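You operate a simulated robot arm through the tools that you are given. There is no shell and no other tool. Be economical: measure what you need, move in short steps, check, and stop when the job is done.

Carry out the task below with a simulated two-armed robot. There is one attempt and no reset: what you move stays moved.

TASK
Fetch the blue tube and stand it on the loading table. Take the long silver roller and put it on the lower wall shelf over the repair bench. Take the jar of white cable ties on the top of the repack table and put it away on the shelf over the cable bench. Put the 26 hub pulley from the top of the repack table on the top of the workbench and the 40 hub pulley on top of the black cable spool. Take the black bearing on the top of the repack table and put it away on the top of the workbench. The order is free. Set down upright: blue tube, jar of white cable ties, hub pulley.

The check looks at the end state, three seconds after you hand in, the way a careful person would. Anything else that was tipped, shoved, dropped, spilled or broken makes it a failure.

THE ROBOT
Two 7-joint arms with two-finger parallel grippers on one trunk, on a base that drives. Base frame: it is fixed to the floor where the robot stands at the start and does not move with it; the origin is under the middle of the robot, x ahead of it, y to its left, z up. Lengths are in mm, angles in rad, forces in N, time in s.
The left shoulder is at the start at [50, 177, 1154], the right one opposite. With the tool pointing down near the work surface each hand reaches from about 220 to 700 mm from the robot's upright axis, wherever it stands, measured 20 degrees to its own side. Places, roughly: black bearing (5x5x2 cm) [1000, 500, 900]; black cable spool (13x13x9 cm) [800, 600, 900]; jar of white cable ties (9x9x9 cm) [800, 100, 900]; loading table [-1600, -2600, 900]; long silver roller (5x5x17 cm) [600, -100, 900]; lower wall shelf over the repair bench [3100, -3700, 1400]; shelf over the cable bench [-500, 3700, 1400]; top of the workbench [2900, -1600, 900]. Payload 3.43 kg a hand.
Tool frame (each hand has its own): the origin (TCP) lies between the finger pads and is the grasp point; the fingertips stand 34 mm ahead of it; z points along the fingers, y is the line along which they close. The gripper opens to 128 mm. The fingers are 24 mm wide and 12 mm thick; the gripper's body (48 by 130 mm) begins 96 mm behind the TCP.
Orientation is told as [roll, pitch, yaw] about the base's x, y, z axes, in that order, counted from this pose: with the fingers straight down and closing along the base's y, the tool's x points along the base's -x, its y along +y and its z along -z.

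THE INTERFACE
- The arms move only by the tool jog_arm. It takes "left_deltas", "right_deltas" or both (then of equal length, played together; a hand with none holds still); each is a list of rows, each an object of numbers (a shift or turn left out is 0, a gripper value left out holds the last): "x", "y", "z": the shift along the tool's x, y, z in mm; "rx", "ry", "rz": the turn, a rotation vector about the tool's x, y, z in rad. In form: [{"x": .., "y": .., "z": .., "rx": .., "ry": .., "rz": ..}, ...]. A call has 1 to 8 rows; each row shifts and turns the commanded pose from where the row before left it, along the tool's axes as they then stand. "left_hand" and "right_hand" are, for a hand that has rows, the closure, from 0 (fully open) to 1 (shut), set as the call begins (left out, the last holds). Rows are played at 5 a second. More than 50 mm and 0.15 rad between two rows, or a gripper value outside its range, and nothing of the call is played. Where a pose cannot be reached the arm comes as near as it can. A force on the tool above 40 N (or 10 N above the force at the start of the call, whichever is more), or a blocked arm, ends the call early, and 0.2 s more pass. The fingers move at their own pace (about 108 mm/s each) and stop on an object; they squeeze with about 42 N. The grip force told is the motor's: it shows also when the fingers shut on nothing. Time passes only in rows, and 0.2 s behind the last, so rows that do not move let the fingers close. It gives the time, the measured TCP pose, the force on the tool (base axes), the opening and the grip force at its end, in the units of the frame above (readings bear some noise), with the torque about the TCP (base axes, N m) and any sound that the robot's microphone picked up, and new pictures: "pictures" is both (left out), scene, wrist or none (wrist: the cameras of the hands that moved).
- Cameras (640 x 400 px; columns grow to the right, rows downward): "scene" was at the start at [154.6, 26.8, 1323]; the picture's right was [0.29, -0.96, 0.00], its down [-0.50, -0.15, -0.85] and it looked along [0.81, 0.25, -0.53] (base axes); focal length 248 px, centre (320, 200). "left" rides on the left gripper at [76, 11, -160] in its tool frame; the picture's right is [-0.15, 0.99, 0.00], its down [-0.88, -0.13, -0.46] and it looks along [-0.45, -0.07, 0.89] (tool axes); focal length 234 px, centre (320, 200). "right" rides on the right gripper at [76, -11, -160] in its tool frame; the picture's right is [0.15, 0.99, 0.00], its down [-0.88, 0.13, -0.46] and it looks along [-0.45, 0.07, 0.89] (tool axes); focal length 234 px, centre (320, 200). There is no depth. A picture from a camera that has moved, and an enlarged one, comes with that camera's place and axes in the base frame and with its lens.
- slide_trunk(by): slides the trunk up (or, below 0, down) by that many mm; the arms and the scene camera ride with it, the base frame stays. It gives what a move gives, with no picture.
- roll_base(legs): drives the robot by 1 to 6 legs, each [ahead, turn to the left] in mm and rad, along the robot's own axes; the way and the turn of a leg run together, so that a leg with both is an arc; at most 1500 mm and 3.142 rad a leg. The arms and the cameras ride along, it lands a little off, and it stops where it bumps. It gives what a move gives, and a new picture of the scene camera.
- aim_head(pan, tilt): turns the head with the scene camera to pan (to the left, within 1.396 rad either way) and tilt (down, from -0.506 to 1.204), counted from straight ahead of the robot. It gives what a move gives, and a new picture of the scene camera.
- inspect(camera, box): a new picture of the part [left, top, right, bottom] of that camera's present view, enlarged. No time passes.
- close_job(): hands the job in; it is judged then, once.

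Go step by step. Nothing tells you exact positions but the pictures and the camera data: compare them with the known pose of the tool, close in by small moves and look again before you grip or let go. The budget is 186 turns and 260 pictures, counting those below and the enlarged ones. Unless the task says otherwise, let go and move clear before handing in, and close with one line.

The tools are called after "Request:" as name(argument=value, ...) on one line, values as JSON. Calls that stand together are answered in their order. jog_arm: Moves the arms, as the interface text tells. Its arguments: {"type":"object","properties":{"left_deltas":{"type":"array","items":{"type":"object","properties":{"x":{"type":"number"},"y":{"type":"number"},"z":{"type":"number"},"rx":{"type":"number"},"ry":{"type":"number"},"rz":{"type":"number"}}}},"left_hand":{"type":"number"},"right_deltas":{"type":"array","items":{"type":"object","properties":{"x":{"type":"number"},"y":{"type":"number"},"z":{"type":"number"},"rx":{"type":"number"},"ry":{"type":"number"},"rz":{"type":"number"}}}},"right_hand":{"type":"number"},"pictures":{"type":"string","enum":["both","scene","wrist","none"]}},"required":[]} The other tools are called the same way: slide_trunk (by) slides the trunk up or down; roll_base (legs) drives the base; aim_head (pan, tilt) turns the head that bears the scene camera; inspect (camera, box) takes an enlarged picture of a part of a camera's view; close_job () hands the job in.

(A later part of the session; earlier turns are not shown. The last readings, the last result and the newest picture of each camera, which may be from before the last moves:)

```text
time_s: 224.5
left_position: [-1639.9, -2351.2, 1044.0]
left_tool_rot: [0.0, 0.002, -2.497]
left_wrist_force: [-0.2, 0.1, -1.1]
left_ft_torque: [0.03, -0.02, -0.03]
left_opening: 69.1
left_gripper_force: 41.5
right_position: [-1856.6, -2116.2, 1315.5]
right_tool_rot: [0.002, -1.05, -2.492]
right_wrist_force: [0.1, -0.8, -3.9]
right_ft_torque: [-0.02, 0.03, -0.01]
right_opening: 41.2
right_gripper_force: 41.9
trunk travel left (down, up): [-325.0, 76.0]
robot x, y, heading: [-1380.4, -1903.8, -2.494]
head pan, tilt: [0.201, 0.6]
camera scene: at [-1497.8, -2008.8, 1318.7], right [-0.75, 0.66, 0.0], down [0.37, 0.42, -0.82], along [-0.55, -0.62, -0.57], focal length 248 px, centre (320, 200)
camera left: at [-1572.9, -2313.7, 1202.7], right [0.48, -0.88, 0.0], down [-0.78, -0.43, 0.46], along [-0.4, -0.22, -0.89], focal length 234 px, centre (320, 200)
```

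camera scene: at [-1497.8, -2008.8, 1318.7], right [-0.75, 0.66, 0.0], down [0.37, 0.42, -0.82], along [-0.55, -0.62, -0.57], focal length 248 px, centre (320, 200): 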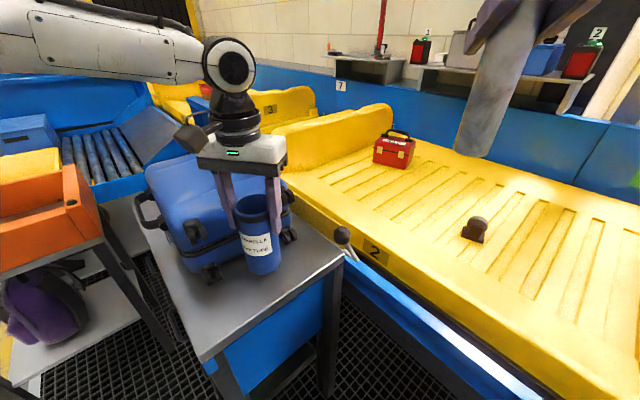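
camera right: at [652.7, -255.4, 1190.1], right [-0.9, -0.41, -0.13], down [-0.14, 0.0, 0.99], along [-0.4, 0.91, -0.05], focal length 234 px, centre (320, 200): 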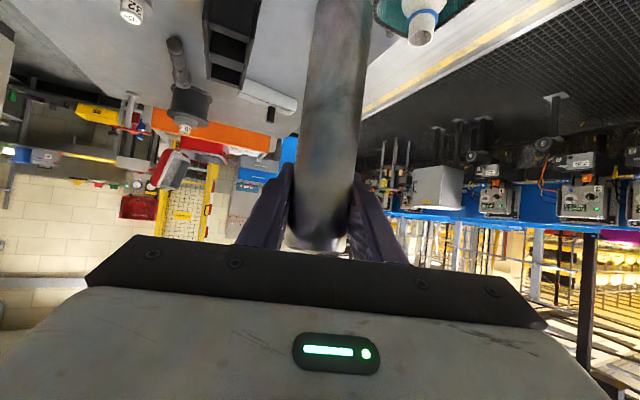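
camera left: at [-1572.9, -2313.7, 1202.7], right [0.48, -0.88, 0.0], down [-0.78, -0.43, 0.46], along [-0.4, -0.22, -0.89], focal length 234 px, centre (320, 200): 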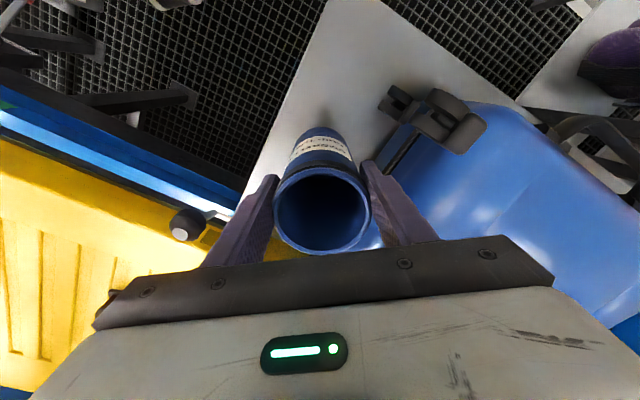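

Position looks good between edge and suitcase. Lower.

Request:
jog_arm(left_deltas=[{"z": 20}, {"z": 20}, {"z": 10}, {"z": 5}], pictures="scene")

Request:
inspect(camera="scene", box=[170, 150, 360, 300])

```text
time_s: 225.4
left_position: [-1642.4, -2351.5, 1003.2]
left_tool_rot: [-0.002, -0.021, -2.494]
left_wrist_force: [6.5, 1.8, 19.3]
left_ft_torque: [0.04, -0.47, 0.08]
left_opening: 69.0
left_gripper_force: 42.2
right_position: [-1856.7, -2114.9, 1316.6]
right_tool_rot: [0.0, -1.046, -2.492]
right_wrist_force: [0.2, -0.1, -3.3]
right_ft_torque: [-0.01, 0.03, -0.02]
right_opening: 41.1
right_gripper_force: 41.7
trunk travel left (down, up): [-325.0, 76.0]
robot x, y, heading: [-1382.4, -1898.5, -2.493]
head pan, tilt: [0.201, 0.6]
stopped in row 4 (left hand): the force on the tool passed its limit (the readings are from after the stop); the commanded pose is now the measured one
camera scene: at [-1496.9, -2007.4, 1318.9], right [-0.75, 0.66, 0.0], down [0.37, 0.42, -0.83], along [-0.54, -0.62, -0.56], focal length 248 px, centre (320, 200)
```

scene: 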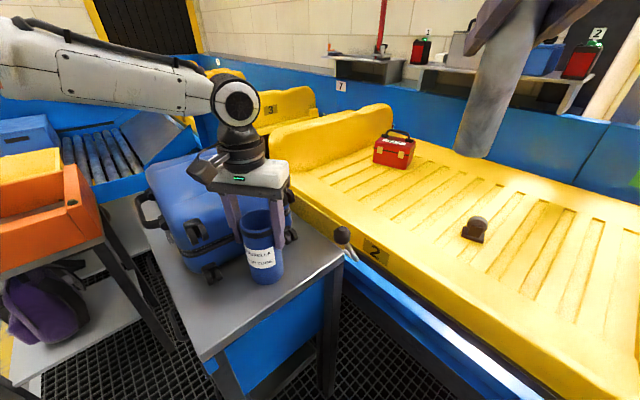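

```text
2.67 times, centred on (265, 225) of scene
camera zoom: at [-1496.9, -2007.4, 1318.9], right [-0.75, 0.66, 0.0], down [0.37, 0.42, -0.83], along [-0.54, -0.62, -0.56], focal length 662 px, centre (467, 133)
```

zoom: 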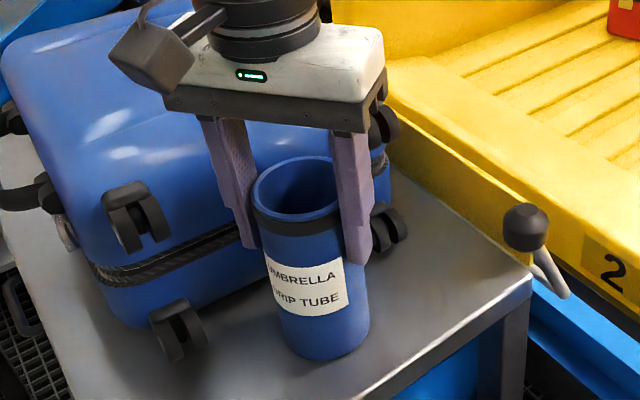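

Contact at TCP 1003 (surface ≈872). Ease off, level, then release.

Request:
jog_arm(left_deltas=[{"z": -1.5, "ry": 0.021}, {"z": -1}, {}], pictures="none")

```text
time_s: 226.2
left_position: [-1642.8, -2351.9, 1003.8]
left_tool_rot: [-0.001, 0.001, -2.495]
left_wrist_force: [-4.7, -0.8, 14.5]
left_ft_torque: [-0.52, 1.07, -0.08]
left_opening: 69.1
left_gripper_force: 41.7
right_position: [-1855.2, -2115.0, 1315.1]
right_tool_rot: [0.002, -1.049, -2.494]
right_wrist_force: [-0.2, 0.5, -2.7]
right_ft_torque: [-0.03, 0.01, 0.02]
right_opening: 41.3
right_gripper_force: 42.0
trunk travel left (down, up): [-325.0, 76.0]
robot x, y, heading: [-1383.6, -1899.0, -2.494]
head pan, tilt: [0.201, 0.6]
```

Request:
jog_arm(left_deltas=[{"z": -1}, {}], pictures="none")

Request:
jog_arm(left_deltas=[{}, {}, {}, {"z": -15}, {"z": -30}, {"z": -45}, {"z": -45}], left_hand=0.27, pictures="scene")

```text
time_s: 226.8
left_position: [-1641.9, -2351.6, 1003.5]
left_tool_rot: [-0.001, 0.005, -2.493]
left_wrist_force: [-3.4, 1.1, 6.9]
left_ft_torque: [-0.21, 0.63, -0.07]
left_opening: 69.0
left_gripper_force: 41.7
right_position: [-1855.9, -2115.2, 1316.4]
right_tool_rot: [0.001, -1.048, -2.493]
right_wrist_force: [-0.5, 0.3, -3.0]
right_ft_torque: [-0.02, 0.04, 0.0]
right_opening: 41.1
right_gripper_force: 41.9
trunk travel left (down, up): [-325.0, 76.0]
robot x, y, heading: [-1382.5, -1899.3, -2.492]
head pan, tilt: [0.201, 0.6]
```

```text
time_s: 228.4
left_position: [-1642.2, -2353.6, 1137.2]
left_tool_rot: [0.0, 0.006, -2.496]
left_wrist_force: [-0.3, 0.3, 0.2]
left_ft_torque: [-0.01, -0.03, 0.0]
left_opening: 93.2
left_gripper_force: 0.1
right_position: [-1856.2, -2114.8, 1315.1]
right_tool_rot: [0.002, -1.05, -2.491]
right_wrist_force: [-0.8, -0.4, -2.6]
right_ft_torque: [-0.02, 0.01, 0.0]
right_opening: 41.1
right_gripper_force: 41.8
trunk travel left (down, up): [-325.0, 76.0]
robot x, y, heading: [-1381.3, -1902.8, -2.489]
head pan, tilt: [0.201, 0.6]
camera scene: at [-1497.5, -2008.5, 1318.6], right [-0.75, 0.66, 0.0], down [0.37, 0.42, -0.82], along [-0.55, -0.62, -0.57], focal length 248 px, centre (320, 200)
```

scene: 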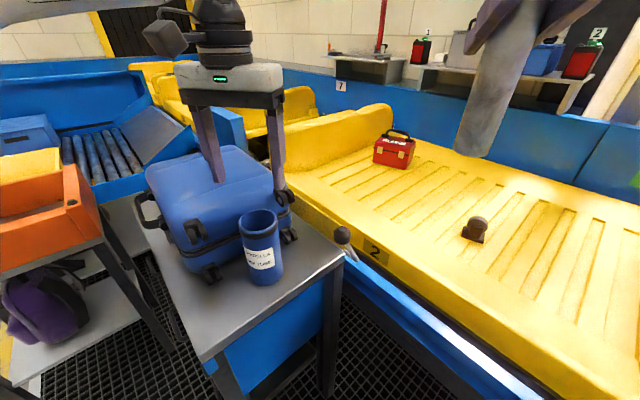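

Tube stands on the loading table. Now take the roller toward the repair bench via the known aisle.

Request:
jog_arm(left_deltas=[{"z": -40}, {"x": 40}, {"x": 45}, {"x": 30}], pictures="none")

Request:
roll_base(legs=[[-250, 0], [0, -2.741], [1073, 0], [0, -1.052], [1500, 0], [700, 0]])

```text
time_s: 229.4
left_position: [-1551.0, -2284.9, 1179.0]
left_tool_rot: [0.001, 0.005, -2.495]
left_wrist_force: [0.4, -0.3, 0.1]
left_ft_torque: [0.02, -0.01, -0.01]
left_opening: 93.4
left_gripper_force: 0.1
right_position: [-1856.2, -2115.4, 1317.3]
right_tool_rot: [0.003, -1.05, -2.493]
right_wrist_force: [-0.2, 0.1, -3.5]
right_ft_torque: [-0.02, 0.03, 0.02]
right_opening: 41.3
right_gripper_force: 42.3
trunk travel left (down, up): [-325.0, 76.0]
robot x, y, heading: [-1382.2, -1898.2, -2.493]
head pan, tilt: [0.201, 0.6]
```

```text
time_s: 255.9
left_position: [1934.2, -672.3, 1178.0]
left_tool_rot: [0.001, 0.006, -0.025]
left_wrist_force: [0.9, 0.2, 0.0]
left_ft_torque: [-0.01, 0.03, 0.0]
left_opening: 93.2
left_gripper_force: 0.1
right_position: [2066.0, -993.3, 1315.6]
right_tool_rot: [0.002, -1.048, -0.024]
right_wrist_force: [0.1, -0.2, -2.7]
right_ft_torque: [0.05, -0.05, -0.04]
right_opening: 40.8
right_gripper_force: 42.2
trunk travel left (down, up): [-325.0, 76.0]
robot x, y, heading: [1562.3, -864.0, -0.021]
head pan, tilt: [0.201, 0.6]
camera scene: at [1717.1, -852.3, 1318.6], right [0.18, -0.98, 0.0], down [-0.56, -0.1, -0.82], along [0.81, 0.15, -0.57], focal length 248 px, centre (320, 200)
```

scene: 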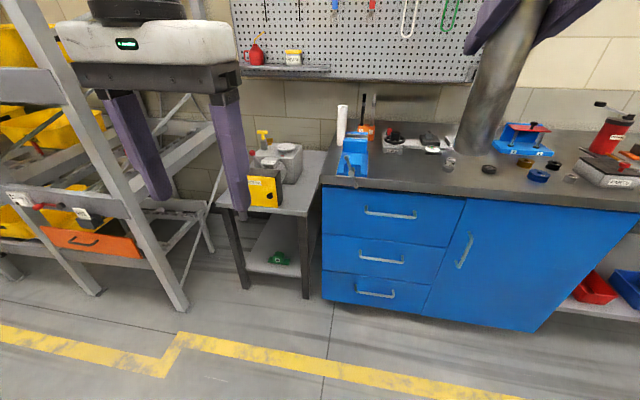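

Request:
roll_base(legs=[[0, -1.249], [1500, 0], [300, 0]])

Request:
aim_head(pan=0.75, tilt=0.1)

```text
time_s: 268.0
left_position: [2392.2, -2865.4, 1177.7]
left_tool_rot: [0.0, 0.006, -1.271]
left_wrist_force: [-0.5, -0.1, -0.6]
left_ft_torque: [0.02, 0.01, 0.01]
left_opening: 93.4
left_gripper_force: 0.1
right_position: [2129.1, -3093.9, 1315.1]
right_tool_rot: [0.003, -1.049, -1.268]
right_wrist_force: [-0.6, -0.3, -3.2]
right_ft_torque: [-0.06, -0.01, -0.02]
right_opening: 41.0
right_gripper_force: 42.6
trunk travel left (down, up): [-325.0, 76.0]
robot x, y, heading: [2086.8, -2576.0, -1.266]
head pan, tilt: [0.201, 0.6]
camera scene: at [2150.6, -2718.7, 1318.6], right [-0.88, -0.48, 0.0], down [-0.27, 0.5, -0.82], along [0.4, -0.72, -0.57], focal length 248 px, centre (320, 200)
```

scene: 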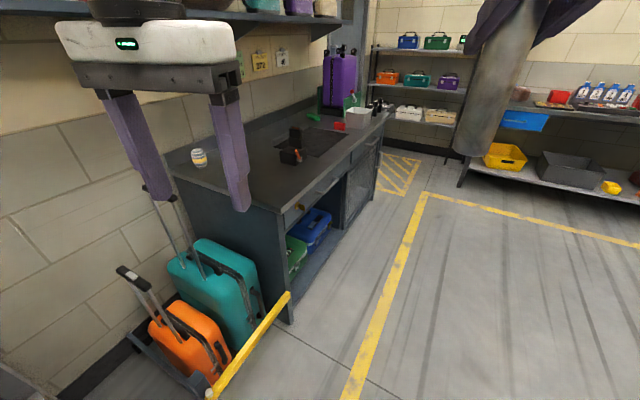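

```text
time_s: 269.0
left_position: [2392.1, -2865.8, 1178.3]
left_tool_rot: [0.001, 0.003, -1.271]
left_wrist_force: [-0.3, -0.4, 0.3]
left_ft_torque: [-0.02, 0.0, 0.01]
left_opening: 93.5
left_gripper_force: 0.0
right_position: [2129.3, -3093.5, 1316.7]
right_tool_rot: [0.003, -1.048, -1.266]
right_wrist_force: [-0.7, 0.3, -3.0]
right_ft_torque: [-0.02, -0.01, -0.02]
right_opening: 41.0
right_gripper_force: 42.1
trunk travel left (down, up): [-325.0, 76.0]
robot x, y, heading: [2089.5, -2576.0, -1.268]
head pan, tilt: [0.75, 0.099]
camera scene: at [2187.8, -2686.4, 1364.8], right [-0.5, -0.87, 0.0], down [-0.09, 0.05, -0.99], along [0.86, -0.49, -0.1], focal length 248 px, centre (320, 200)
```

scene: 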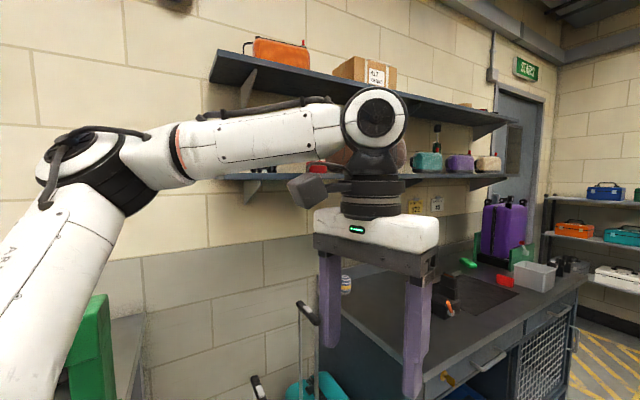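

Shelf's near-left portion (y≈−2870…−3080) looks empty. I'll stand facing it at about (2230, −2850).

Request:
roll_base(legs=[[0, 0.175], [309, 0], [0, 1.093]])

Request:
aim_head(pan=-0.1, tilt=0.1)

```text
time_s: 274.5
left_position: [2598.5, -2646.7, 1178.8]
left_tool_rot: [0.001, 0.003, -0.005]
left_wrist_force: [0.5, 0.1, 0.3]
left_ft_torque: [-0.02, -0.02, 0.02]
left_opening: 93.4
left_gripper_force: 0.2
right_position: [2738.0, -2965.0, 1315.2]
right_tool_rot: [-0.001, -1.049, -0.004]
right_wrist_force: [0.8, 1.1, -3.4]
right_ft_torque: [0.0, -0.02, 0.0]
right_opening: 41.4
right_gripper_force: 42.1
trunk travel left (down, up): [-325.0, 76.0]
robot x, y, heading: [2232.3, -2847.3, -0.0]
head pan, tilt: [0.75, 0.099]
camera scene: at [2366.9, -2785.7, 1364.8], right [0.68, -0.73, 0.0], down [-0.07, -0.07, -0.99], along [0.73, 0.68, -0.1], focal length 248 px, centre (320, 200)
```

scene: 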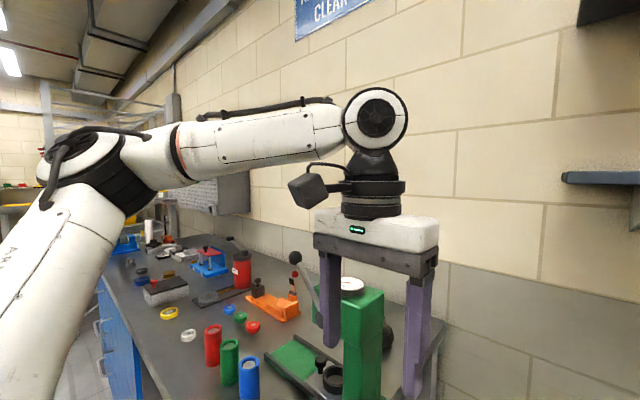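

```text
time_s: 275.7
left_position: [2598.4, -2646.2, 1179.4]
left_tool_rot: [-0.001, 0.003, -0.003]
left_wrist_force: [-0.2, -0.1, -0.2]
left_ft_torque: [0.0, 0.02, 0.01]
left_opening: 93.5
left_gripper_force: 0.1
right_position: [2737.0, -2965.3, 1315.1]
right_tool_rot: [0.003, -1.049, -0.003]
right_wrist_force: [0.5, 0.0, -3.3]
right_ft_torque: [0.01, -0.02, -0.02]
right_opening: 41.1
right_gripper_force: 42.4
trunk travel left (down, up): [-325.0, 76.0]
robot x, y, heading: [2229.0, -2850.7, -0.006]
head pan, tilt: [-0.099, 0.099]
camera scene: at [2390.9, -2857.9, 1364.8], right [-0.1, -0.99, 0.0], down [-0.1, 0.01, -0.99], along [0.99, -0.1, -0.1], focal length 248 px, centre (320, 200)
```

scene: 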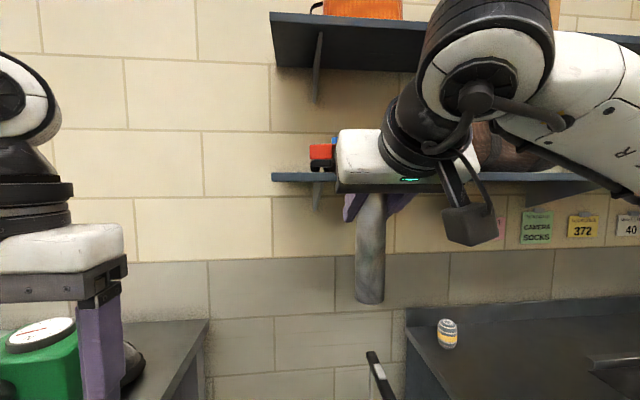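

The near-left end of the lower shelf (y −2800…−2890) is free, shelf z≈1360. Retract left hand, raise the trunk, and position.

Request:
jog_arm(left_deltas=[{"z": -45}, {"x": 45}, {"x": 45}, {"x": 45}], pictures="none")

Request:
slide_trunk(by=70)

Request:
roll_base(legs=[[60, 0], [0, 0.2]])

```text
time_s: 276.7
left_position: [2461.6, -2646.1, 1225.0]
left_tool_rot: [0.0, 0.003, -0.005]
left_wrist_force: [-0.1, 1.1, -0.4]
left_ft_torque: [-0.03, -0.01, 0.02]
left_opening: 93.1
left_gripper_force: 0.0
right_position: [2737.1, -2966.3, 1316.4]
right_tool_rot: [0.0, -1.05, -0.002]
right_wrist_force: [0.0, 0.1, -3.0]
right_ft_torque: [-0.02, -0.01, -0.02]
right_opening: 41.2
right_gripper_force: 41.8
trunk travel left (down, up): [-325.0, 76.0]
robot x, y, heading: [2228.5, -2845.0, -0.005]
head pan, tilt: [-0.099, 0.099]
```

```text
time_s: 277.8
left_position: [2463.7, -2647.1, 1293.5]
left_tool_rot: [0.0, 0.004, -0.006]
left_wrist_force: [-0.3, 0.1, -1.4]
left_ft_torque: [0.01, 0.0, 0.0]
left_opening: 93.3
left_gripper_force: 0.0
right_position: [2737.1, -2966.0, 1386.7]
right_tool_rot: [0.001, -1.05, -0.003]
right_wrist_force: [-0.4, 0.6, -3.9]
right_ft_torque: [-0.04, -0.02, 0.0]
right_opening: 41.2
right_gripper_force: 41.9
trunk travel left (down, up): [-395.0, 6.0]
robot x, y, heading: [2231.3, -2849.1, -0.004]
head pan, tilt: [-0.099, 0.099]
```

```text
time_s: 279.5
left_position: [2478.0, -2604.2, 1294.1]
left_tool_rot: [0.0, 0.003, 0.194]
left_wrist_force: [0.0, 0.4, 0.2]
left_ft_torque: [0.02, 0.01, 0.01]
left_opening: 93.6
left_gripper_force: 0.0
right_position: [2809.1, -2863.5, 1386.8]
right_tool_rot: [0.002, -1.052, 0.199]
right_wrist_force: [0.4, -1.3, -3.0]
right_ft_torque: [-0.01, 0.01, -0.02]
right_opening: 41.1
right_gripper_force: 42.4
trunk travel left (down, up): [-395.0, 6.0]
robot x, y, heading: [2287.5, -2851.3, 0.194]
head pan, tilt: [-0.099, 0.099]
camera scene: at [2449.0, -2825.7, 1434.9], right [0.09, -1.0, 0.0], down [-0.1, -0.01, -1.0], along [0.99, 0.09, -0.1], focal length 248 px, centre (320, 200)
```

scene: 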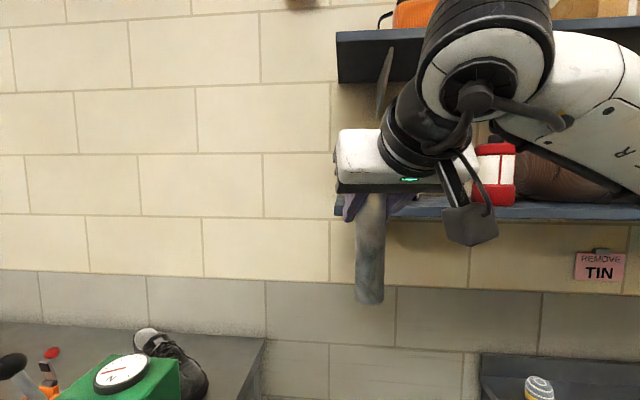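

Raise the roller above shelf level and shift slightly right, then look.

Request:
jog_arm(right_deltas=[{"x": -36, "z": -20, "y": -8}, {"x": -36, "z": -20, "y": -10}, {"x": -36, "z": -21, "y": -10}, {"y": -10}], pictures="both")

```text
time_s: 280.5
left_position: [2479.0, -2604.9, 1294.9]
left_tool_rot: [0.001, 0.007, 0.196]
left_wrist_force: [0.2, 0.2, 0.0]
left_ft_torque: [0.0, -0.03, 0.01]
left_opening: 93.5
left_gripper_force: 0.1
right_position: [2819.1, -2901.7, 1510.4]
right_tool_rot: [-0.001, -1.048, 0.196]
right_wrist_force: [0.7, -0.9, -4.5]
right_ft_torque: [0.02, -0.01, 0.06]
right_opening: 41.3
right_gripper_force: 42.1
trunk travel left (down, up): [-395.0, 6.0]
robot x, y, heading: [2287.2, -2848.3, 0.192]
head pan, tilt: [-0.099, 0.099]
camera scene: at [2449.9, -2826.7, 1434.8], right [0.09, -1.0, 0.0], down [-0.1, -0.01, -0.99], along [0.99, 0.09, -0.1], focal length 248 px, centre (320, 200)
camera right: at [2648.2, -2948.7, 1524.3], right [-0.27, 0.96, -0.13], down [0.02, 0.14, 0.99], along [0.96, 0.26, -0.05], focal length 234 px, centre (320, 200)
```

scene: 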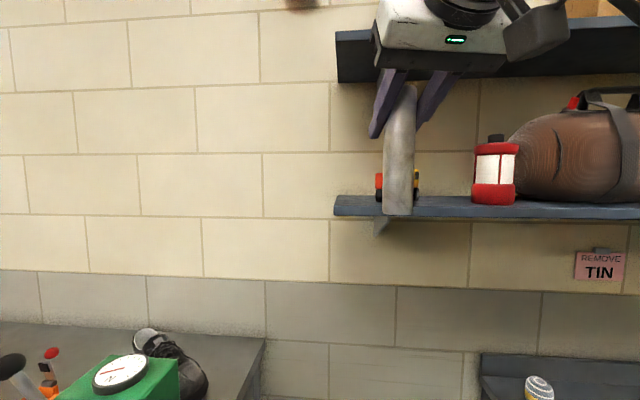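
right: 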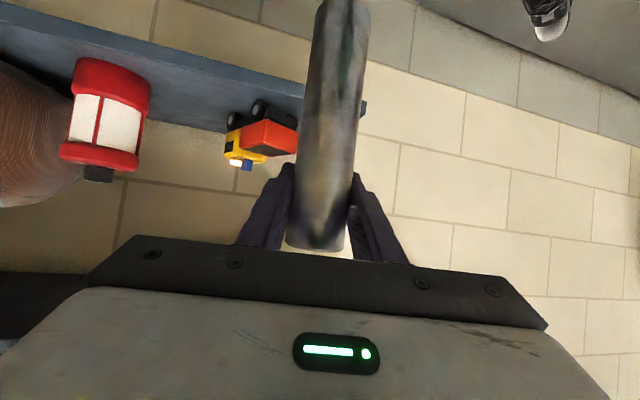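

Request:
inspect(camera="right", box=[220, 60, 420, 185])

Request:
inspect(camera="scene", box=[320, 130, 530, 240])

```text
3.20 times, centred on (320, 122) of right
camera zoom: at [2648.2, -2948.7, 1524.3], right [-0.27, 0.96, -0.13], down [0.02, 0.14, 0.99], along [0.96, 0.26, -0.05], focal length 749 px, centre (320, 448)
```

zoom: 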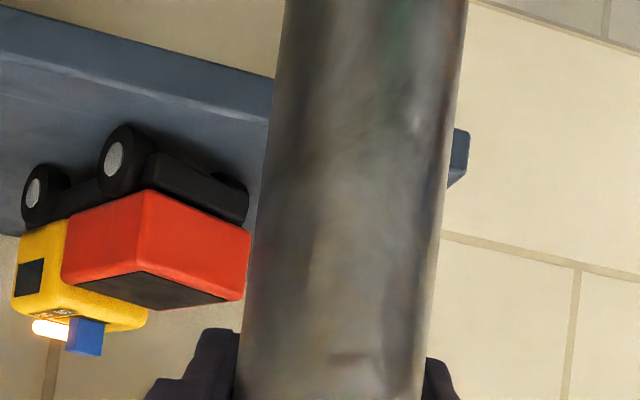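

```text
3.05 times, centred on (425, 185) of scene
camera zoom: at [2449.9, -2826.7, 1434.8], right [0.09, -1.0, 0.0], down [-0.1, -0.01, -0.99], along [0.99, 0.09, -0.1], focal length 757 px, centre (0, 246)
```

zoom: 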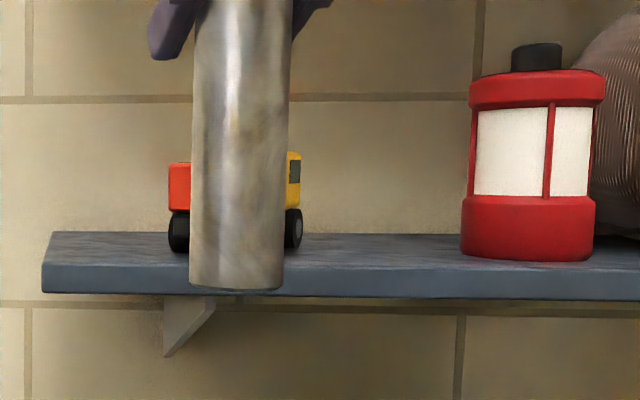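

Shelf top z≈1367, front x≈2968, left end y≈−2809; the truck begins at y≈−2920. Target for the roller: (3060, −2862). Move in.

Request:
jog_arm(right_deltas=[{"x": -9, "z": -5, "y": -7}, {"x": -20, "z": 35.5}, {"x": -20, "z": 35.5}, {"x": -20, "z": 35.5}, {"x": -20, "z": 35}, {"x": -20, "z": 35}, {"x": -20, "z": 35}], pictures="both")

```text
time_s: 282.1
left_position: [2477.7, -2605.5, 1293.9]
left_tool_rot: [0.002, 0.004, 0.192]
left_wrist_force: [-0.4, -0.6, 0.0]
left_ft_torque: [0.03, -0.02, 0.0]
left_opening: 93.5
left_gripper_force: 0.1
right_position: [3023.0, -2872.8, 1502.0]
right_tool_rot: [0.001, -1.049, 0.197]
right_wrist_force: [0.4, 0.4, -3.2]
right_ft_torque: [0.02, -0.03, -0.01]
right_opening: 40.9
right_gripper_force: 42.1
right hand out of reach, approached as far as the arm can: row 6, 7
trunk travel left (down, up): [-395.0, 6.0]
robot x, y, heading: [2287.9, -2847.5, 0.193]
head pan, tilt: [-0.099, 0.099]
camera scene: at [2449.9, -2827.5, 1434.8], right [0.09, -1.0, 0.0], down [-0.1, -0.01, -0.99], along [0.99, 0.09, -0.1], focal length 248 px, centre (320, 200)
camera right: at [2851.2, -2918.7, 1515.4], right [-0.26, 0.96, -0.13], down [0.02, 0.14, 0.99], along [0.96, 0.26, -0.05], focal length 234 px, centre (320, 200)
```

scene: 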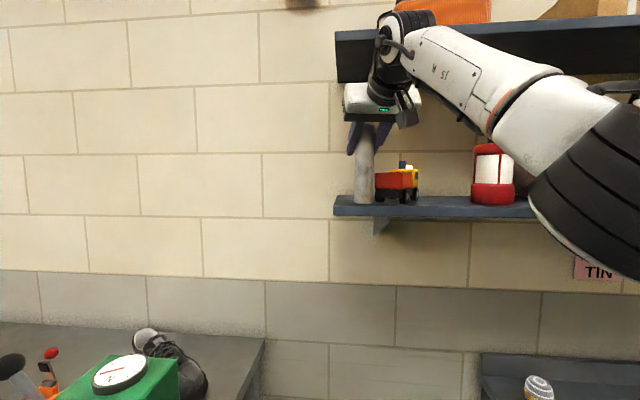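
right: 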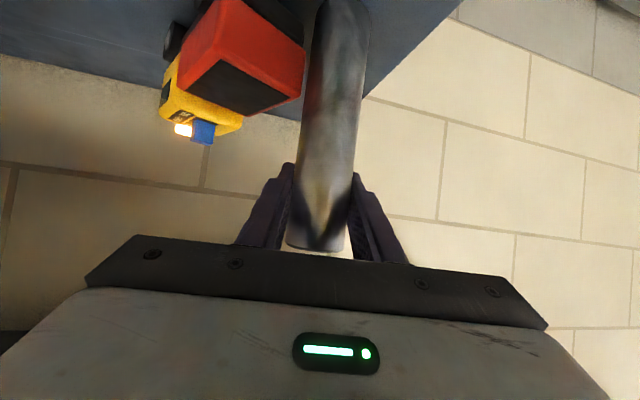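

The arm is at full reach with the roller already over the shelf. Raise slightly and nudge the base 35 mm forward.

Request:
jog_arm(right_deltas=[{"x": -6, "z": -18}, {"x": -6, "z": -5}], pictures="none")

Request:
roll_base(legs=[[35, 0]])

```text
time_s: 282.7
left_position: [2477.9, -2604.5, 1294.1]
left_tool_rot: [0.0, 0.005, 0.193]
left_wrist_force: [1.2, -0.4, 0.2]
left_ft_torque: [0.0, -0.06, -0.01]
left_opening: 93.5
left_gripper_force: 0.0
right_position: [3003.7, -2868.8, 1519.0]
right_tool_rot: [0.0, -1.05, 0.197]
right_wrist_force: [-0.7, -0.1, -2.8]
right_ft_torque: [-0.01, -0.02, 0.02]
right_opening: 40.9
right_gripper_force: 41.8
right hand out of reach, approached as far as the arm can: row 2
trunk travel left (down, up): [-395.0, 6.0]
robot x, y, heading: [2292.5, -2849.8, 0.195]
head pan, tilt: [-0.099, 0.099]
```

```text
time_s: 283.7
left_position: [2505.3, -2598.9, 1293.4]
left_tool_rot: [0.001, 0.005, 0.191]
left_wrist_force: [0.6, 0.4, 0.8]
left_ft_torque: [0.0, -0.02, 0.0]
left_opening: 93.6
left_gripper_force: 0.0
right_position: [3030.2, -2865.7, 1515.9]
right_tool_rot: [0.0, -1.044, 0.192]
right_wrist_force: [-1.1, 0.1, -3.8]
right_ft_torque: [-0.02, -0.04, -0.01]
right_opening: 40.9
right_gripper_force: 41.9
trunk travel left (down, up): [-395.0, 6.0]
robot x, y, heading: [2313.6, -2840.5, 0.195]
head pan, tilt: [-0.099, 0.099]
stopped in leg 1: the robot was blocked; the commanded pose is now the measured one
camera scene: at [2475.4, -2820.6, 1434.9], right [0.09, -1.0, 0.0], down [-0.1, -0.01, -1.0], along [0.99, 0.09, -0.1], focal length 248 px, centre (320, 200)
```

scene: 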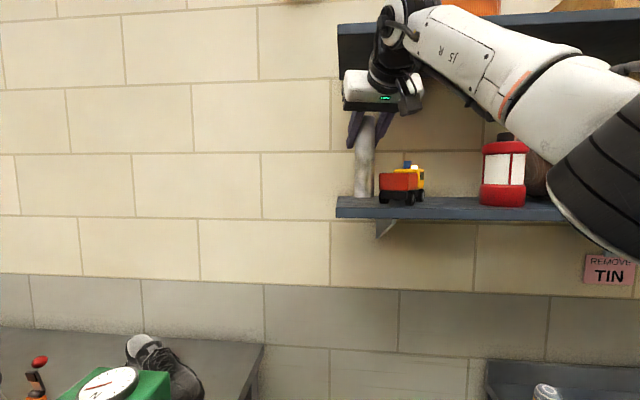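

I touched something with the base, so stay here. The roller is over the shelf at x≈3030; lower it.

Request:
jog_arm(right_deltas=[{"x": 5.2, "z": 3}, {"x": 3.5, "z": 2}, {"x": 2.6, "z": 1.5}], pictures="none")

Request:
inspect(camera="scene", box=[320, 100, 450, 230])

```text
time_s: 284.5
left_position: [2506.8, -2599.1, 1293.3]
left_tool_rot: [0.001, 0.007, 0.192]
left_wrist_force: [0.2, 0.3, 0.1]
left_ft_torque: [0.0, -0.01, 0.01]
left_opening: 93.4
left_gripper_force: 0.2
right_position: [3032.4, -2865.4, 1502.1]
right_tool_rot: [-0.001, -1.044, 0.193]
right_wrist_force: [0.2, 0.2, -3.0]
right_ft_torque: [0.0, -0.03, -0.03]
right_opening: 41.2
right_gripper_force: 41.8
trunk travel left (down, up): [-395.0, 6.0]
robot x, y, heading: [2312.2, -2843.7, 0.194]
head pan, tilt: [-0.099, 0.099]
```

```text
3.08 times, centred on (385, 165) of scene
camera zoom: at [2476.7, -2820.7, 1434.7], right [0.09, -1.0, 0.0], down [-0.1, -0.01, -0.99], along [0.99, 0.09, -0.1], focal length 764 px, centre (120, 308)
```

zoom: 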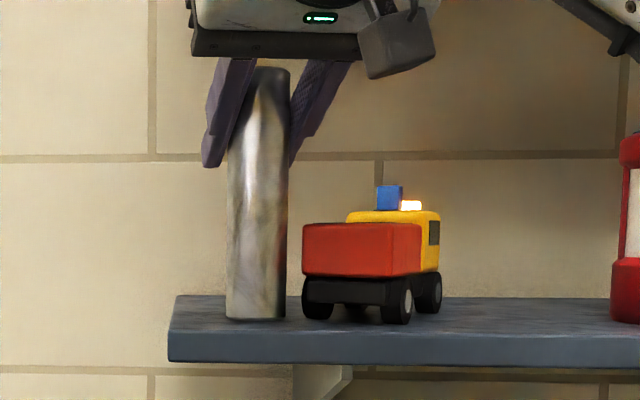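

Request:
jog_arm(right_deltas=[{"x": 1.7, "z": 1}, {"x": 1.7, "z": 1}, {"x": 1.7, "z": 1}, {}], pictures="none")

```text
time_s: 285.5
left_position: [2504.9, -2599.1, 1293.5]
left_tool_rot: [0.002, 0.005, 0.192]
left_wrist_force: [0.9, -0.2, 0.6]
left_ft_torque: [-0.02, 0.0, -0.01]
left_opening: 93.5
left_gripper_force: 0.2
right_position: [3029.5, -2864.6, 1501.9]
right_tool_rot: [0.0, -1.051, 0.194]
right_wrist_force: [7.9, 0.8, 16.5]
right_ft_torque: [-0.11, -0.62, 0.04]
right_opening: 41.2
right_gripper_force: 42.2
trunk travel left (down, up): [-395.0, 6.0]
robot x, y, heading: [2315.3, -2845.1, 0.196]
head pan, tilt: [-0.099, 0.099]
```

Request:
jog_arm(right_deltas=[{"x": -2.2, "z": -1.2}, {}], pictures="none")

Request:
inspect(camera="scene", box=[320, 100, 450, 230])

```text
time_s: 286.1
left_position: [2505.0, -2599.6, 1294.3]
left_tool_rot: [0.0, 0.004, 0.192]
left_wrist_force: [0.1, 0.6, -0.6]
left_ft_torque: [0.01, -0.01, 0.0]
left_opening: 93.5
left_gripper_force: 0.1
right_position: [3030.9, -2865.2, 1502.2]
right_tool_rot: [0.002, -1.048, 0.192]
right_wrist_force: [5.7, -0.7, 13.8]
right_ft_torque: [-0.09, -0.87, 0.01]
right_opening: 41.2
right_gripper_force: 41.9
trunk travel left (down, up): [-395.0, 6.0]
robot x, y, heading: [2314.2, -2842.9, 0.191]
head pan, tilt: [-0.099, 0.099]
```

```text
3.08 times, centred on (385, 165) of scene
camera zoom: at [2475.1, -2820.4, 1435.0], right [0.09, -1.0, 0.0], down [-0.1, -0.01, -1.0], along [0.99, 0.09, -0.1], focal length 764 px, centre (120, 308)
```

zoom: 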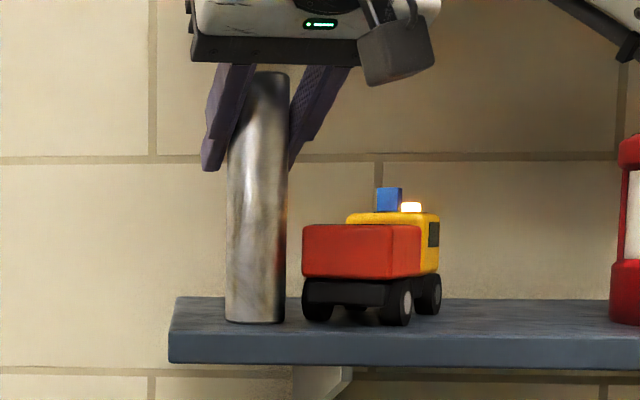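

Request:
jog_arm(right_deltas=[{"x": -1.5, "z": -0.8}, {}], pictures="none")

```text
time_s: 286.7
left_position: [2505.1, -2599.4, 1294.7]
left_tool_rot: [0.001, 0.003, 0.192]
left_wrist_force: [0.0, 0.5, 0.8]
left_ft_torque: [0.02, 0.02, -0.03]
left_opening: 93.7
left_gripper_force: 0.1
right_position: [3031.5, -2865.0, 1501.4]
right_tool_rot: [0.002, -1.044, 0.194]
right_wrist_force: [3.0, -0.4, 8.0]
right_ft_torque: [-0.05, -0.52, -0.03]
right_opening: 41.1
right_gripper_force: 42.3
trunk travel left (down, up): [-395.0, 6.0]
robot x, y, heading: [2314.1, -2843.8, 0.196]
head pan, tilt: [-0.099, 0.099]
```

Request:
jog_arm(right_deltas=[{"x": -1.2, "z": -0.7}, {}], pictures="none")

Request:
jog_arm(right_deltas=[{}, {}, {}], right_hand=0.52, pictures="wrist")

```text
time_s: 287.3
left_position: [2505.0, -2599.4, 1293.7]
left_tool_rot: [0.002, 0.004, 0.193]
left_wrist_force: [0.1, -0.2, -0.2]
left_ft_torque: [-0.02, 0.03, -0.02]
left_opening: 93.5
left_gripper_force: 0.1
right_position: [3031.9, -2863.9, 1500.8]
right_tool_rot: [0.0, -1.04, 0.194]
right_wrist_force: [-0.8, -1.6, -0.9]
right_ft_torque: [-0.06, 0.04, 0.01]
right_opening: 41.2
right_gripper_force: 41.4
trunk travel left (down, up): [-395.0, 6.0]
robot x, y, heading: [2314.3, -2844.4, 0.194]
head pan, tilt: [-0.099, 0.099]
```

```text
time_s: 288.1
left_position: [2505.9, -2598.5, 1293.6]
left_tool_rot: [0.0, 0.004, 0.191]
left_wrist_force: [0.4, 0.0, 0.0]
left_ft_torque: [0.01, 0.05, 0.0]
left_opening: 93.3
left_gripper_force: 0.1
right_position: [3031.5, -2863.2, 1503.5]
right_tool_rot: [0.001, -1.044, 0.194]
right_wrist_force: [-0.3, 1.0, 0.0]
right_ft_torque: [0.02, 0.03, 0.01]
right_opening: 61.1
right_gripper_force: 0.0
trunk travel left (down, up): [-395.0, 6.0]
robot x, y, heading: [2316.7, -2842.4, 0.188]
head pan, tilt: [-0.099, 0.099]
camera right: at [2860.1, -2911.1, 1517.7], right [-0.26, 0.96, -0.13], down [0.02, 0.14, 0.99], along [0.96, 0.26, -0.06], focal length 234 px, centre (320, 200)
```

right: 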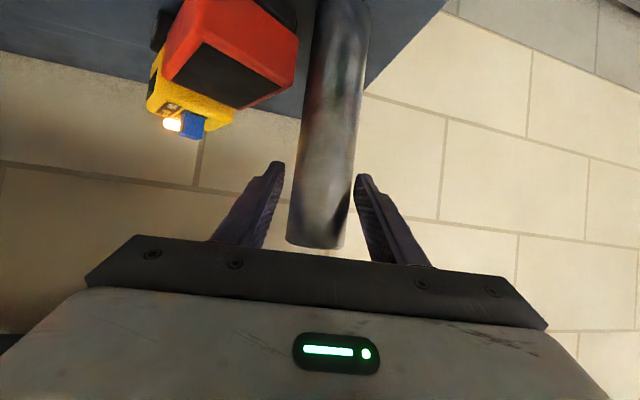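

Released and standing. Retract straight back, level.

Request:
jog_arm(right_deltas=[{"x": 10, "z": -17}, {"x": 15, "z": -26}, {"x": 20, "z": -35}, {"x": 20, "z": -35}, {"x": 20, "z": -35}], pictures="scene")

```text
time_s: 289.3
left_position: [2504.4, -2600.4, 1294.8]
left_tool_rot: [0.0, 0.006, 0.19]
left_wrist_force: [-0.8, 0.1, -0.3]
left_ft_torque: [0.03, -0.02, 0.0]
left_opening: 93.3
left_gripper_force: 0.0
right_position: [2861.6, -2898.4, 1504.9]
right_tool_rot: [0.002, -1.047, 0.192]
right_wrist_force: [0.2, 0.0, -0.2]
right_ft_torque: [0.0, -0.02, 0.02]
right_opening: 61.5
right_gripper_force: 0.1
trunk travel left (down, up): [-395.0, 6.0]
robot x, y, heading: [2316.9, -2842.3, 0.19]
head pan, tilt: [-0.099, 0.099]
camera scene: at [2474.9, -2820.9, 1435.0], right [0.09, -1.0, 0.0], down [-0.1, -0.01, -1.0], along [0.99, 0.09, -0.1], focal length 248 px, centre (320, 200)
```

scene: 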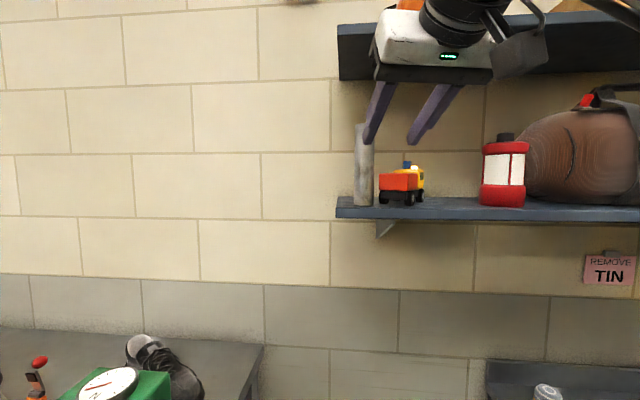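

Roller stands on the lower shelf. Back away and check what I touched below, lowering the trunk.

Request:
roll_base(legs=[[-300, 0]])

Request:
slide_trunk(by=-70)

Request:
aim_head(pan=-0.3, tilt=0.45)

```text
time_s: 291.4
left_position: [2212.7, -2656.0, 1294.1]
left_tool_rot: [0.001, 0.006, 0.188]
left_wrist_force: [-0.1, 0.4, -0.1]
left_ft_torque: [-0.03, -0.02, -0.03]
left_opening: 93.6
left_gripper_force: 0.0
right_position: [2569.9, -2956.6, 1504.2]
right_tool_rot: [0.002, -1.044, 0.188]
right_wrist_force: [-0.1, 0.8, 0.0]
right_ft_torque: [-0.01, -0.01, 0.01]
right_opening: 61.5
right_gripper_force: 0.1
trunk travel left (down, up): [-395.0, 6.0]
robot x, y, heading: [2024.2, -2899.7, 0.188]
head pan, tilt: [-0.099, 0.099]
camera scene: at [2182.6, -2877.5, 1435.0], right [0.09, -1.0, 0.0], down [-0.1, -0.01, -1.0], along [0.99, 0.09, -0.1], focal length 248 px, centre (320, 200)
```

scene: 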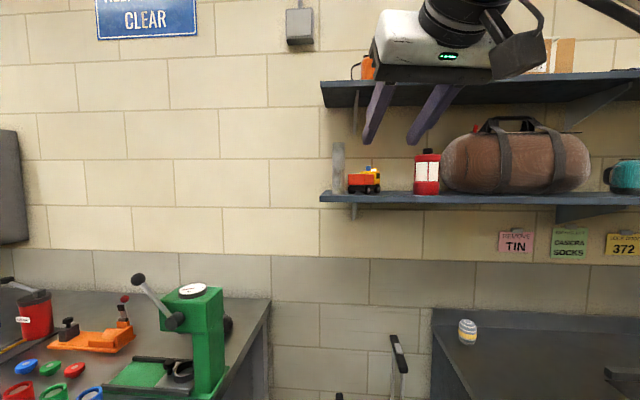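

```text
time_s: 292.4
left_position: [2213.9, -2656.0, 1223.3]
left_tool_rot: [0.0, 0.005, 0.189]
left_wrist_force: [0.5, 0.1, -0.5]
left_ft_torque: [0.04, -0.03, -0.01]
left_opening: 93.6
left_gripper_force: 0.1
right_position: [2570.8, -2956.6, 1434.3]
right_tool_rot: [0.0, -1.045, 0.186]
right_wrist_force: [1.1, 0.0, -0.2]
right_ft_torque: [-0.02, -0.01, -0.01]
right_opening: 61.1
right_gripper_force: 0.1
trunk travel left (down, up): [-325.0, 76.0]
robot x, y, heading: [2027.2, -2899.4, 0.186]
head pan, tilt: [-0.099, 0.099]
```

```text
time_s: 293.3
left_position: [2215.5, -2655.1, 1222.6]
left_tool_rot: [0.0, 0.005, 0.19]
left_wrist_force: [-0.9, -0.1, -0.4]
left_ft_torque: [0.05, 0.03, -0.03]
left_opening: 93.0
left_gripper_force: 0.1
right_position: [2570.7, -2955.6, 1435.5]
right_tool_rot: [-0.001, -1.043, 0.189]
right_wrist_force: [0.5, 0.3, 0.0]
right_ft_torque: [-0.03, 0.0, -0.03]
right_opening: 61.3
right_gripper_force: 0.0
trunk travel left (down, up): [-325.0, 76.0]
robot x, y, heading: [2021.7, -2900.7, 0.187]
head pan, tilt: [-0.3, 0.45]
camera scene: at [2182.8, -2895.8, 1332.4], right [-0.11, -0.99, 0.0], down [-0.43, 0.05, -0.9], along [0.9, -0.1, -0.43], focal length 248 px, centre (320, 200)
```

scene: 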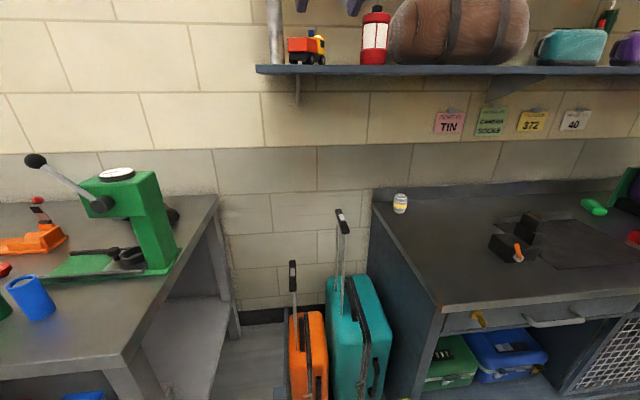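

Everything there is undisturbed. Drive back behind the repack table for the jar.

Request:
roll_base(legs=[[0, 1.566], [1500, 0], [1500, 0], [150, 0], [0, 1.85]])

Request:
aim_head(pan=0, tilt=0.55)

```text
time_s: 317.0
left_position: [1366.3, -69.6, 1223.2]
left_tool_rot: [0.001, 0.006, -2.707]
left_wrist_force: [0.3, 0.3, 0.9]
left_ft_torque: [-0.01, -0.04, -0.02]
left_opening: 93.2
left_gripper_force: 0.1
right_position: [945.1, 136.4, 1434.1]
right_tool_rot: [-0.001, -1.044, -2.705]
right_wrist_force: [-0.2, -0.5, -0.2]
right_ft_torque: [0.01, -0.02, 0.02]
right_opening: 61.1
right_gripper_force: 0.1
trunk travel left (down, up): [-325.0, 76.0]
robot x, y, heading: [1486.9, 213.4, -2.71]
head pan, tilt: [-0.3, 0.45]
camera scene: at [1334.1, 173.2, 1332.3], right [-0.13, 0.99, 0.0], down [0.43, 0.06, -0.9], along [-0.89, -0.12, -0.44], focal length 248 px, centre (320, 200)
```

scene: 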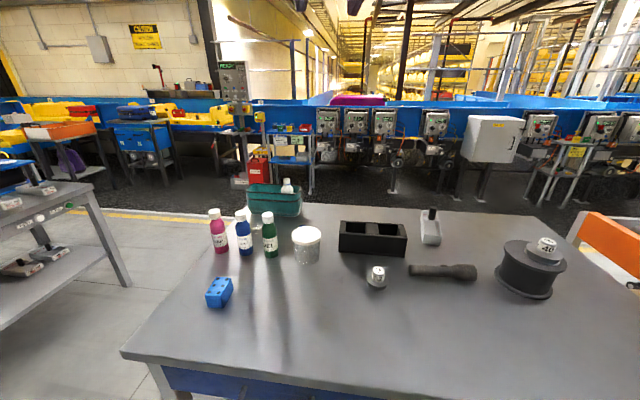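

```text
time_s: 317.8
left_position: [1364.7, -68.4, 1224.2]
left_tool_rot: [0.0, 0.007, -2.708]
left_wrist_force: [0.8, 0.1, 0.0]
left_ft_torque: [-0.01, 0.03, -0.02]
left_opening: 93.6
left_gripper_force: 0.0
right_position: [946.1, 137.0, 1434.0]
right_tool_rot: [0.002, -1.043, -2.705]
right_wrist_force: [-0.4, 0.2, 0.1]
right_ft_torque: [0.0, 0.03, 0.05]
right_opening: 61.6
right_gripper_force: 0.2
trunk travel left (down, up): [-325.0, 76.0]
robot x, y, heading: [1487.3, 214.1, -2.706]
head pan, tilt: [0.0, 0.55]
camera scene: at [1343.7, 147.9, 1323.3], right [-0.42, 0.91, 0.0], down [0.47, 0.22, -0.85], along [-0.77, -0.36, -0.52], focal length 248 px, centre (320, 200)
```

scene: 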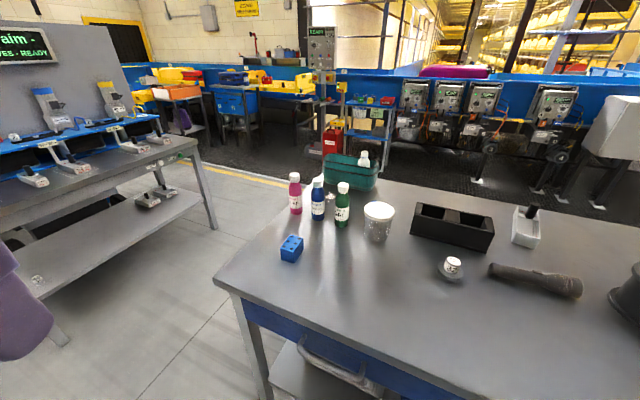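

Jar at about (764, 58), green bottle at (755, −51). Advance a little, then lower the right hand in front of the jar.

Request:
roll_base(legs=[[70, 0]])

Request:
jog_arm(right_deltas=[{"x": 42, "z": 24}, {"x": 42, "z": 24}, {"x": 42, "z": 24}, {"x": 42, "z": 24}, {"x": 42, "z": 24}, {"x": 42, "z": 24}, {"x": 42, "z": 24}, {"x": 42, "z": 24}], right_hand=0.0, pictures="both")

```text
time_s: 318.8
left_position: [1301.3, -98.0, 1222.9]
left_tool_rot: [0.0, 0.006, -2.707]
left_wrist_force: [0.1, 0.1, -0.1]
left_ft_torque: [0.01, -0.05, 0.02]
left_opening: 93.5
left_gripper_force: 0.0
right_position: [881.9, 106.4, 1434.1]
right_tool_rot: [0.0, -1.043, -2.705]
right_wrist_force: [-1.0, 0.0, -0.3]
right_ft_torque: [-0.01, 0.01, -0.04]
right_opening: 61.5
right_gripper_force: 0.1
trunk travel left (down, up): [-325.0, 76.0]
robot x, y, heading: [1428.8, 186.8, -2.706]
head pan, tilt: [0.0, 0.55]
camera scene: at [1279.4, 117.9, 1323.1], right [-0.42, 0.91, 0.0], down [0.47, 0.22, -0.85], along [-0.77, -0.36, -0.52], focal length 248 px, centre (320, 200)
```

scene: 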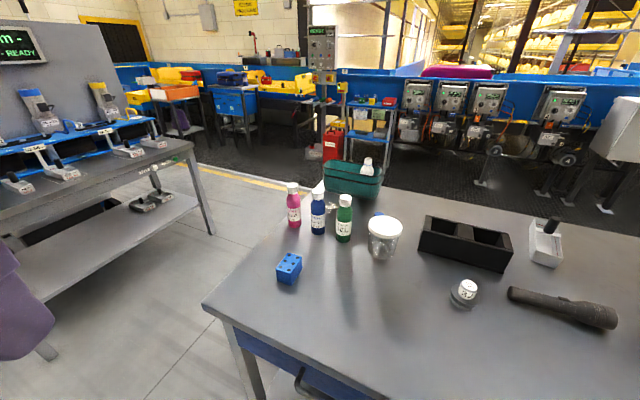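

```text
time_s: 320.6
left_position: [1302.6, -97.7, 1222.8]
left_tool_rot: [0.001, 0.008, -2.707]
left_wrist_force: [-0.2, 0.3, -0.2]
left_ft_torque: [0.03, -0.01, 0.0]
left_opening: 93.4
left_gripper_force: 0.0
right_position: [885.2, 108.7, 1045.9]
right_tool_rot: [0.002, -1.045, -2.706]
right_wrist_force: [-0.2, -0.3, -0.2]
right_ft_torque: [0.02, -0.01, -0.01]
right_opening: 128.3
right_gripper_force: 0.1
trunk travel left (down, up): [-325.0, 76.0]
robot x, y, heading: [1426.2, 187.0, -2.709]
head pan, tilt: [0.0, 0.55]
camera scene: at [1279.9, 118.4, 1323.3], right [-0.42, 0.91, 0.0], down [0.47, 0.22, -0.85], along [-0.77, -0.36, -0.52], focal length 248 px, centre (320, 200)
camera right: at [1039.3, 191.4, 1061.0], right [0.49, -0.87, -0.12], down [0.01, -0.14, 0.99], along [-0.87, -0.48, -0.06], focal length 234 px, centre (320, 200)
```

scene: 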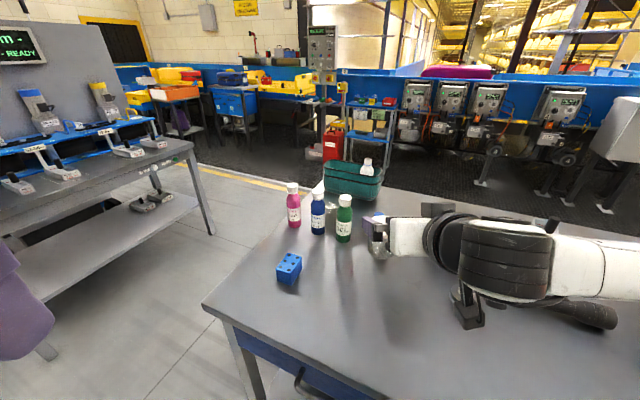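
right: 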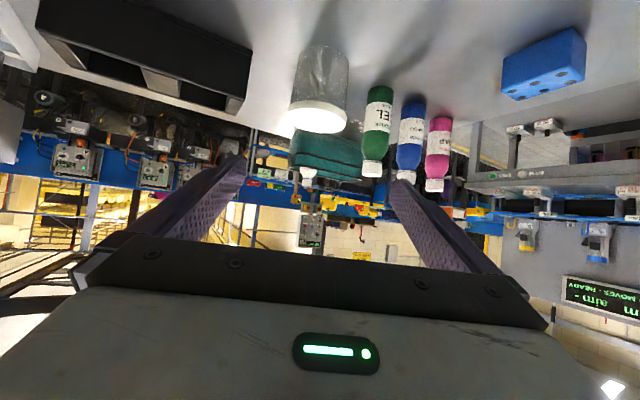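

Jar is centred between the open fingers. Lower to jar mid-height.

Request:
jog_arm(right_deltas=[{"x": 43, "z": 25}, {"x": 43, "z": 25}, {"x": 41, "z": 23, "y": -2}], pictures="both")

```text
time_s: 321.4
left_position: [1303.9, -100.2, 1223.5]
left_tool_rot: [-0.003, 0.005, -2.707]
left_wrist_force: [0.4, -1.2, 0.4]
left_ft_torque: [0.05, 0.06, 0.0]
left_opening: 93.4
left_gripper_force: 0.1
right_position: [888.2, 100.7, 905.1]
right_tool_rot: [0.019, -1.043, -2.723]
right_wrist_force: [-1.9, 6.9, -4.5]
right_ft_torque: [-0.55, 0.37, 0.64]
right_opening: 127.7
right_gripper_force: 0.1
trunk travel left (down, up): [-325.0, 76.0]
robot x, y, heading: [1425.5, 186.8, -2.708]
head pan, tilt: [0.0, 0.55]
camera scene: at [1281.8, 116.1, 1323.0], right [-0.42, 0.91, 0.0], down [0.47, 0.22, -0.85], along [-0.77, -0.36, -0.52], focal length 248 px, centre (320, 200)
camera right: at [1042.7, 183.9, 919.3], right [0.49, -0.87, -0.12], down [0.01, -0.13, 0.99], along [-0.87, -0.48, -0.06], focal length 234 px, centre (320, 200)
```

scene: 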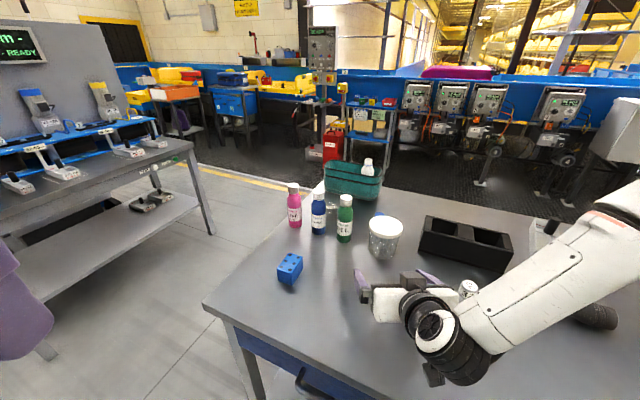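
right: 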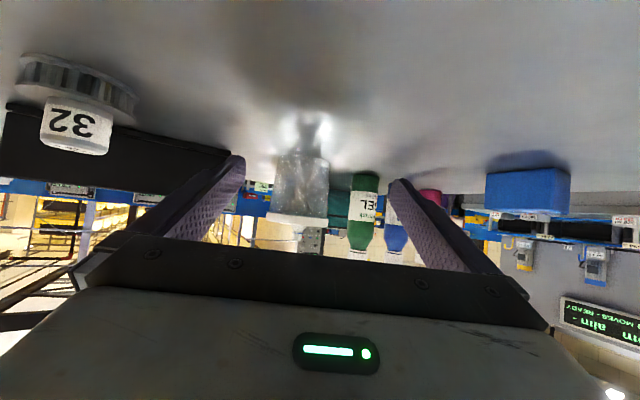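

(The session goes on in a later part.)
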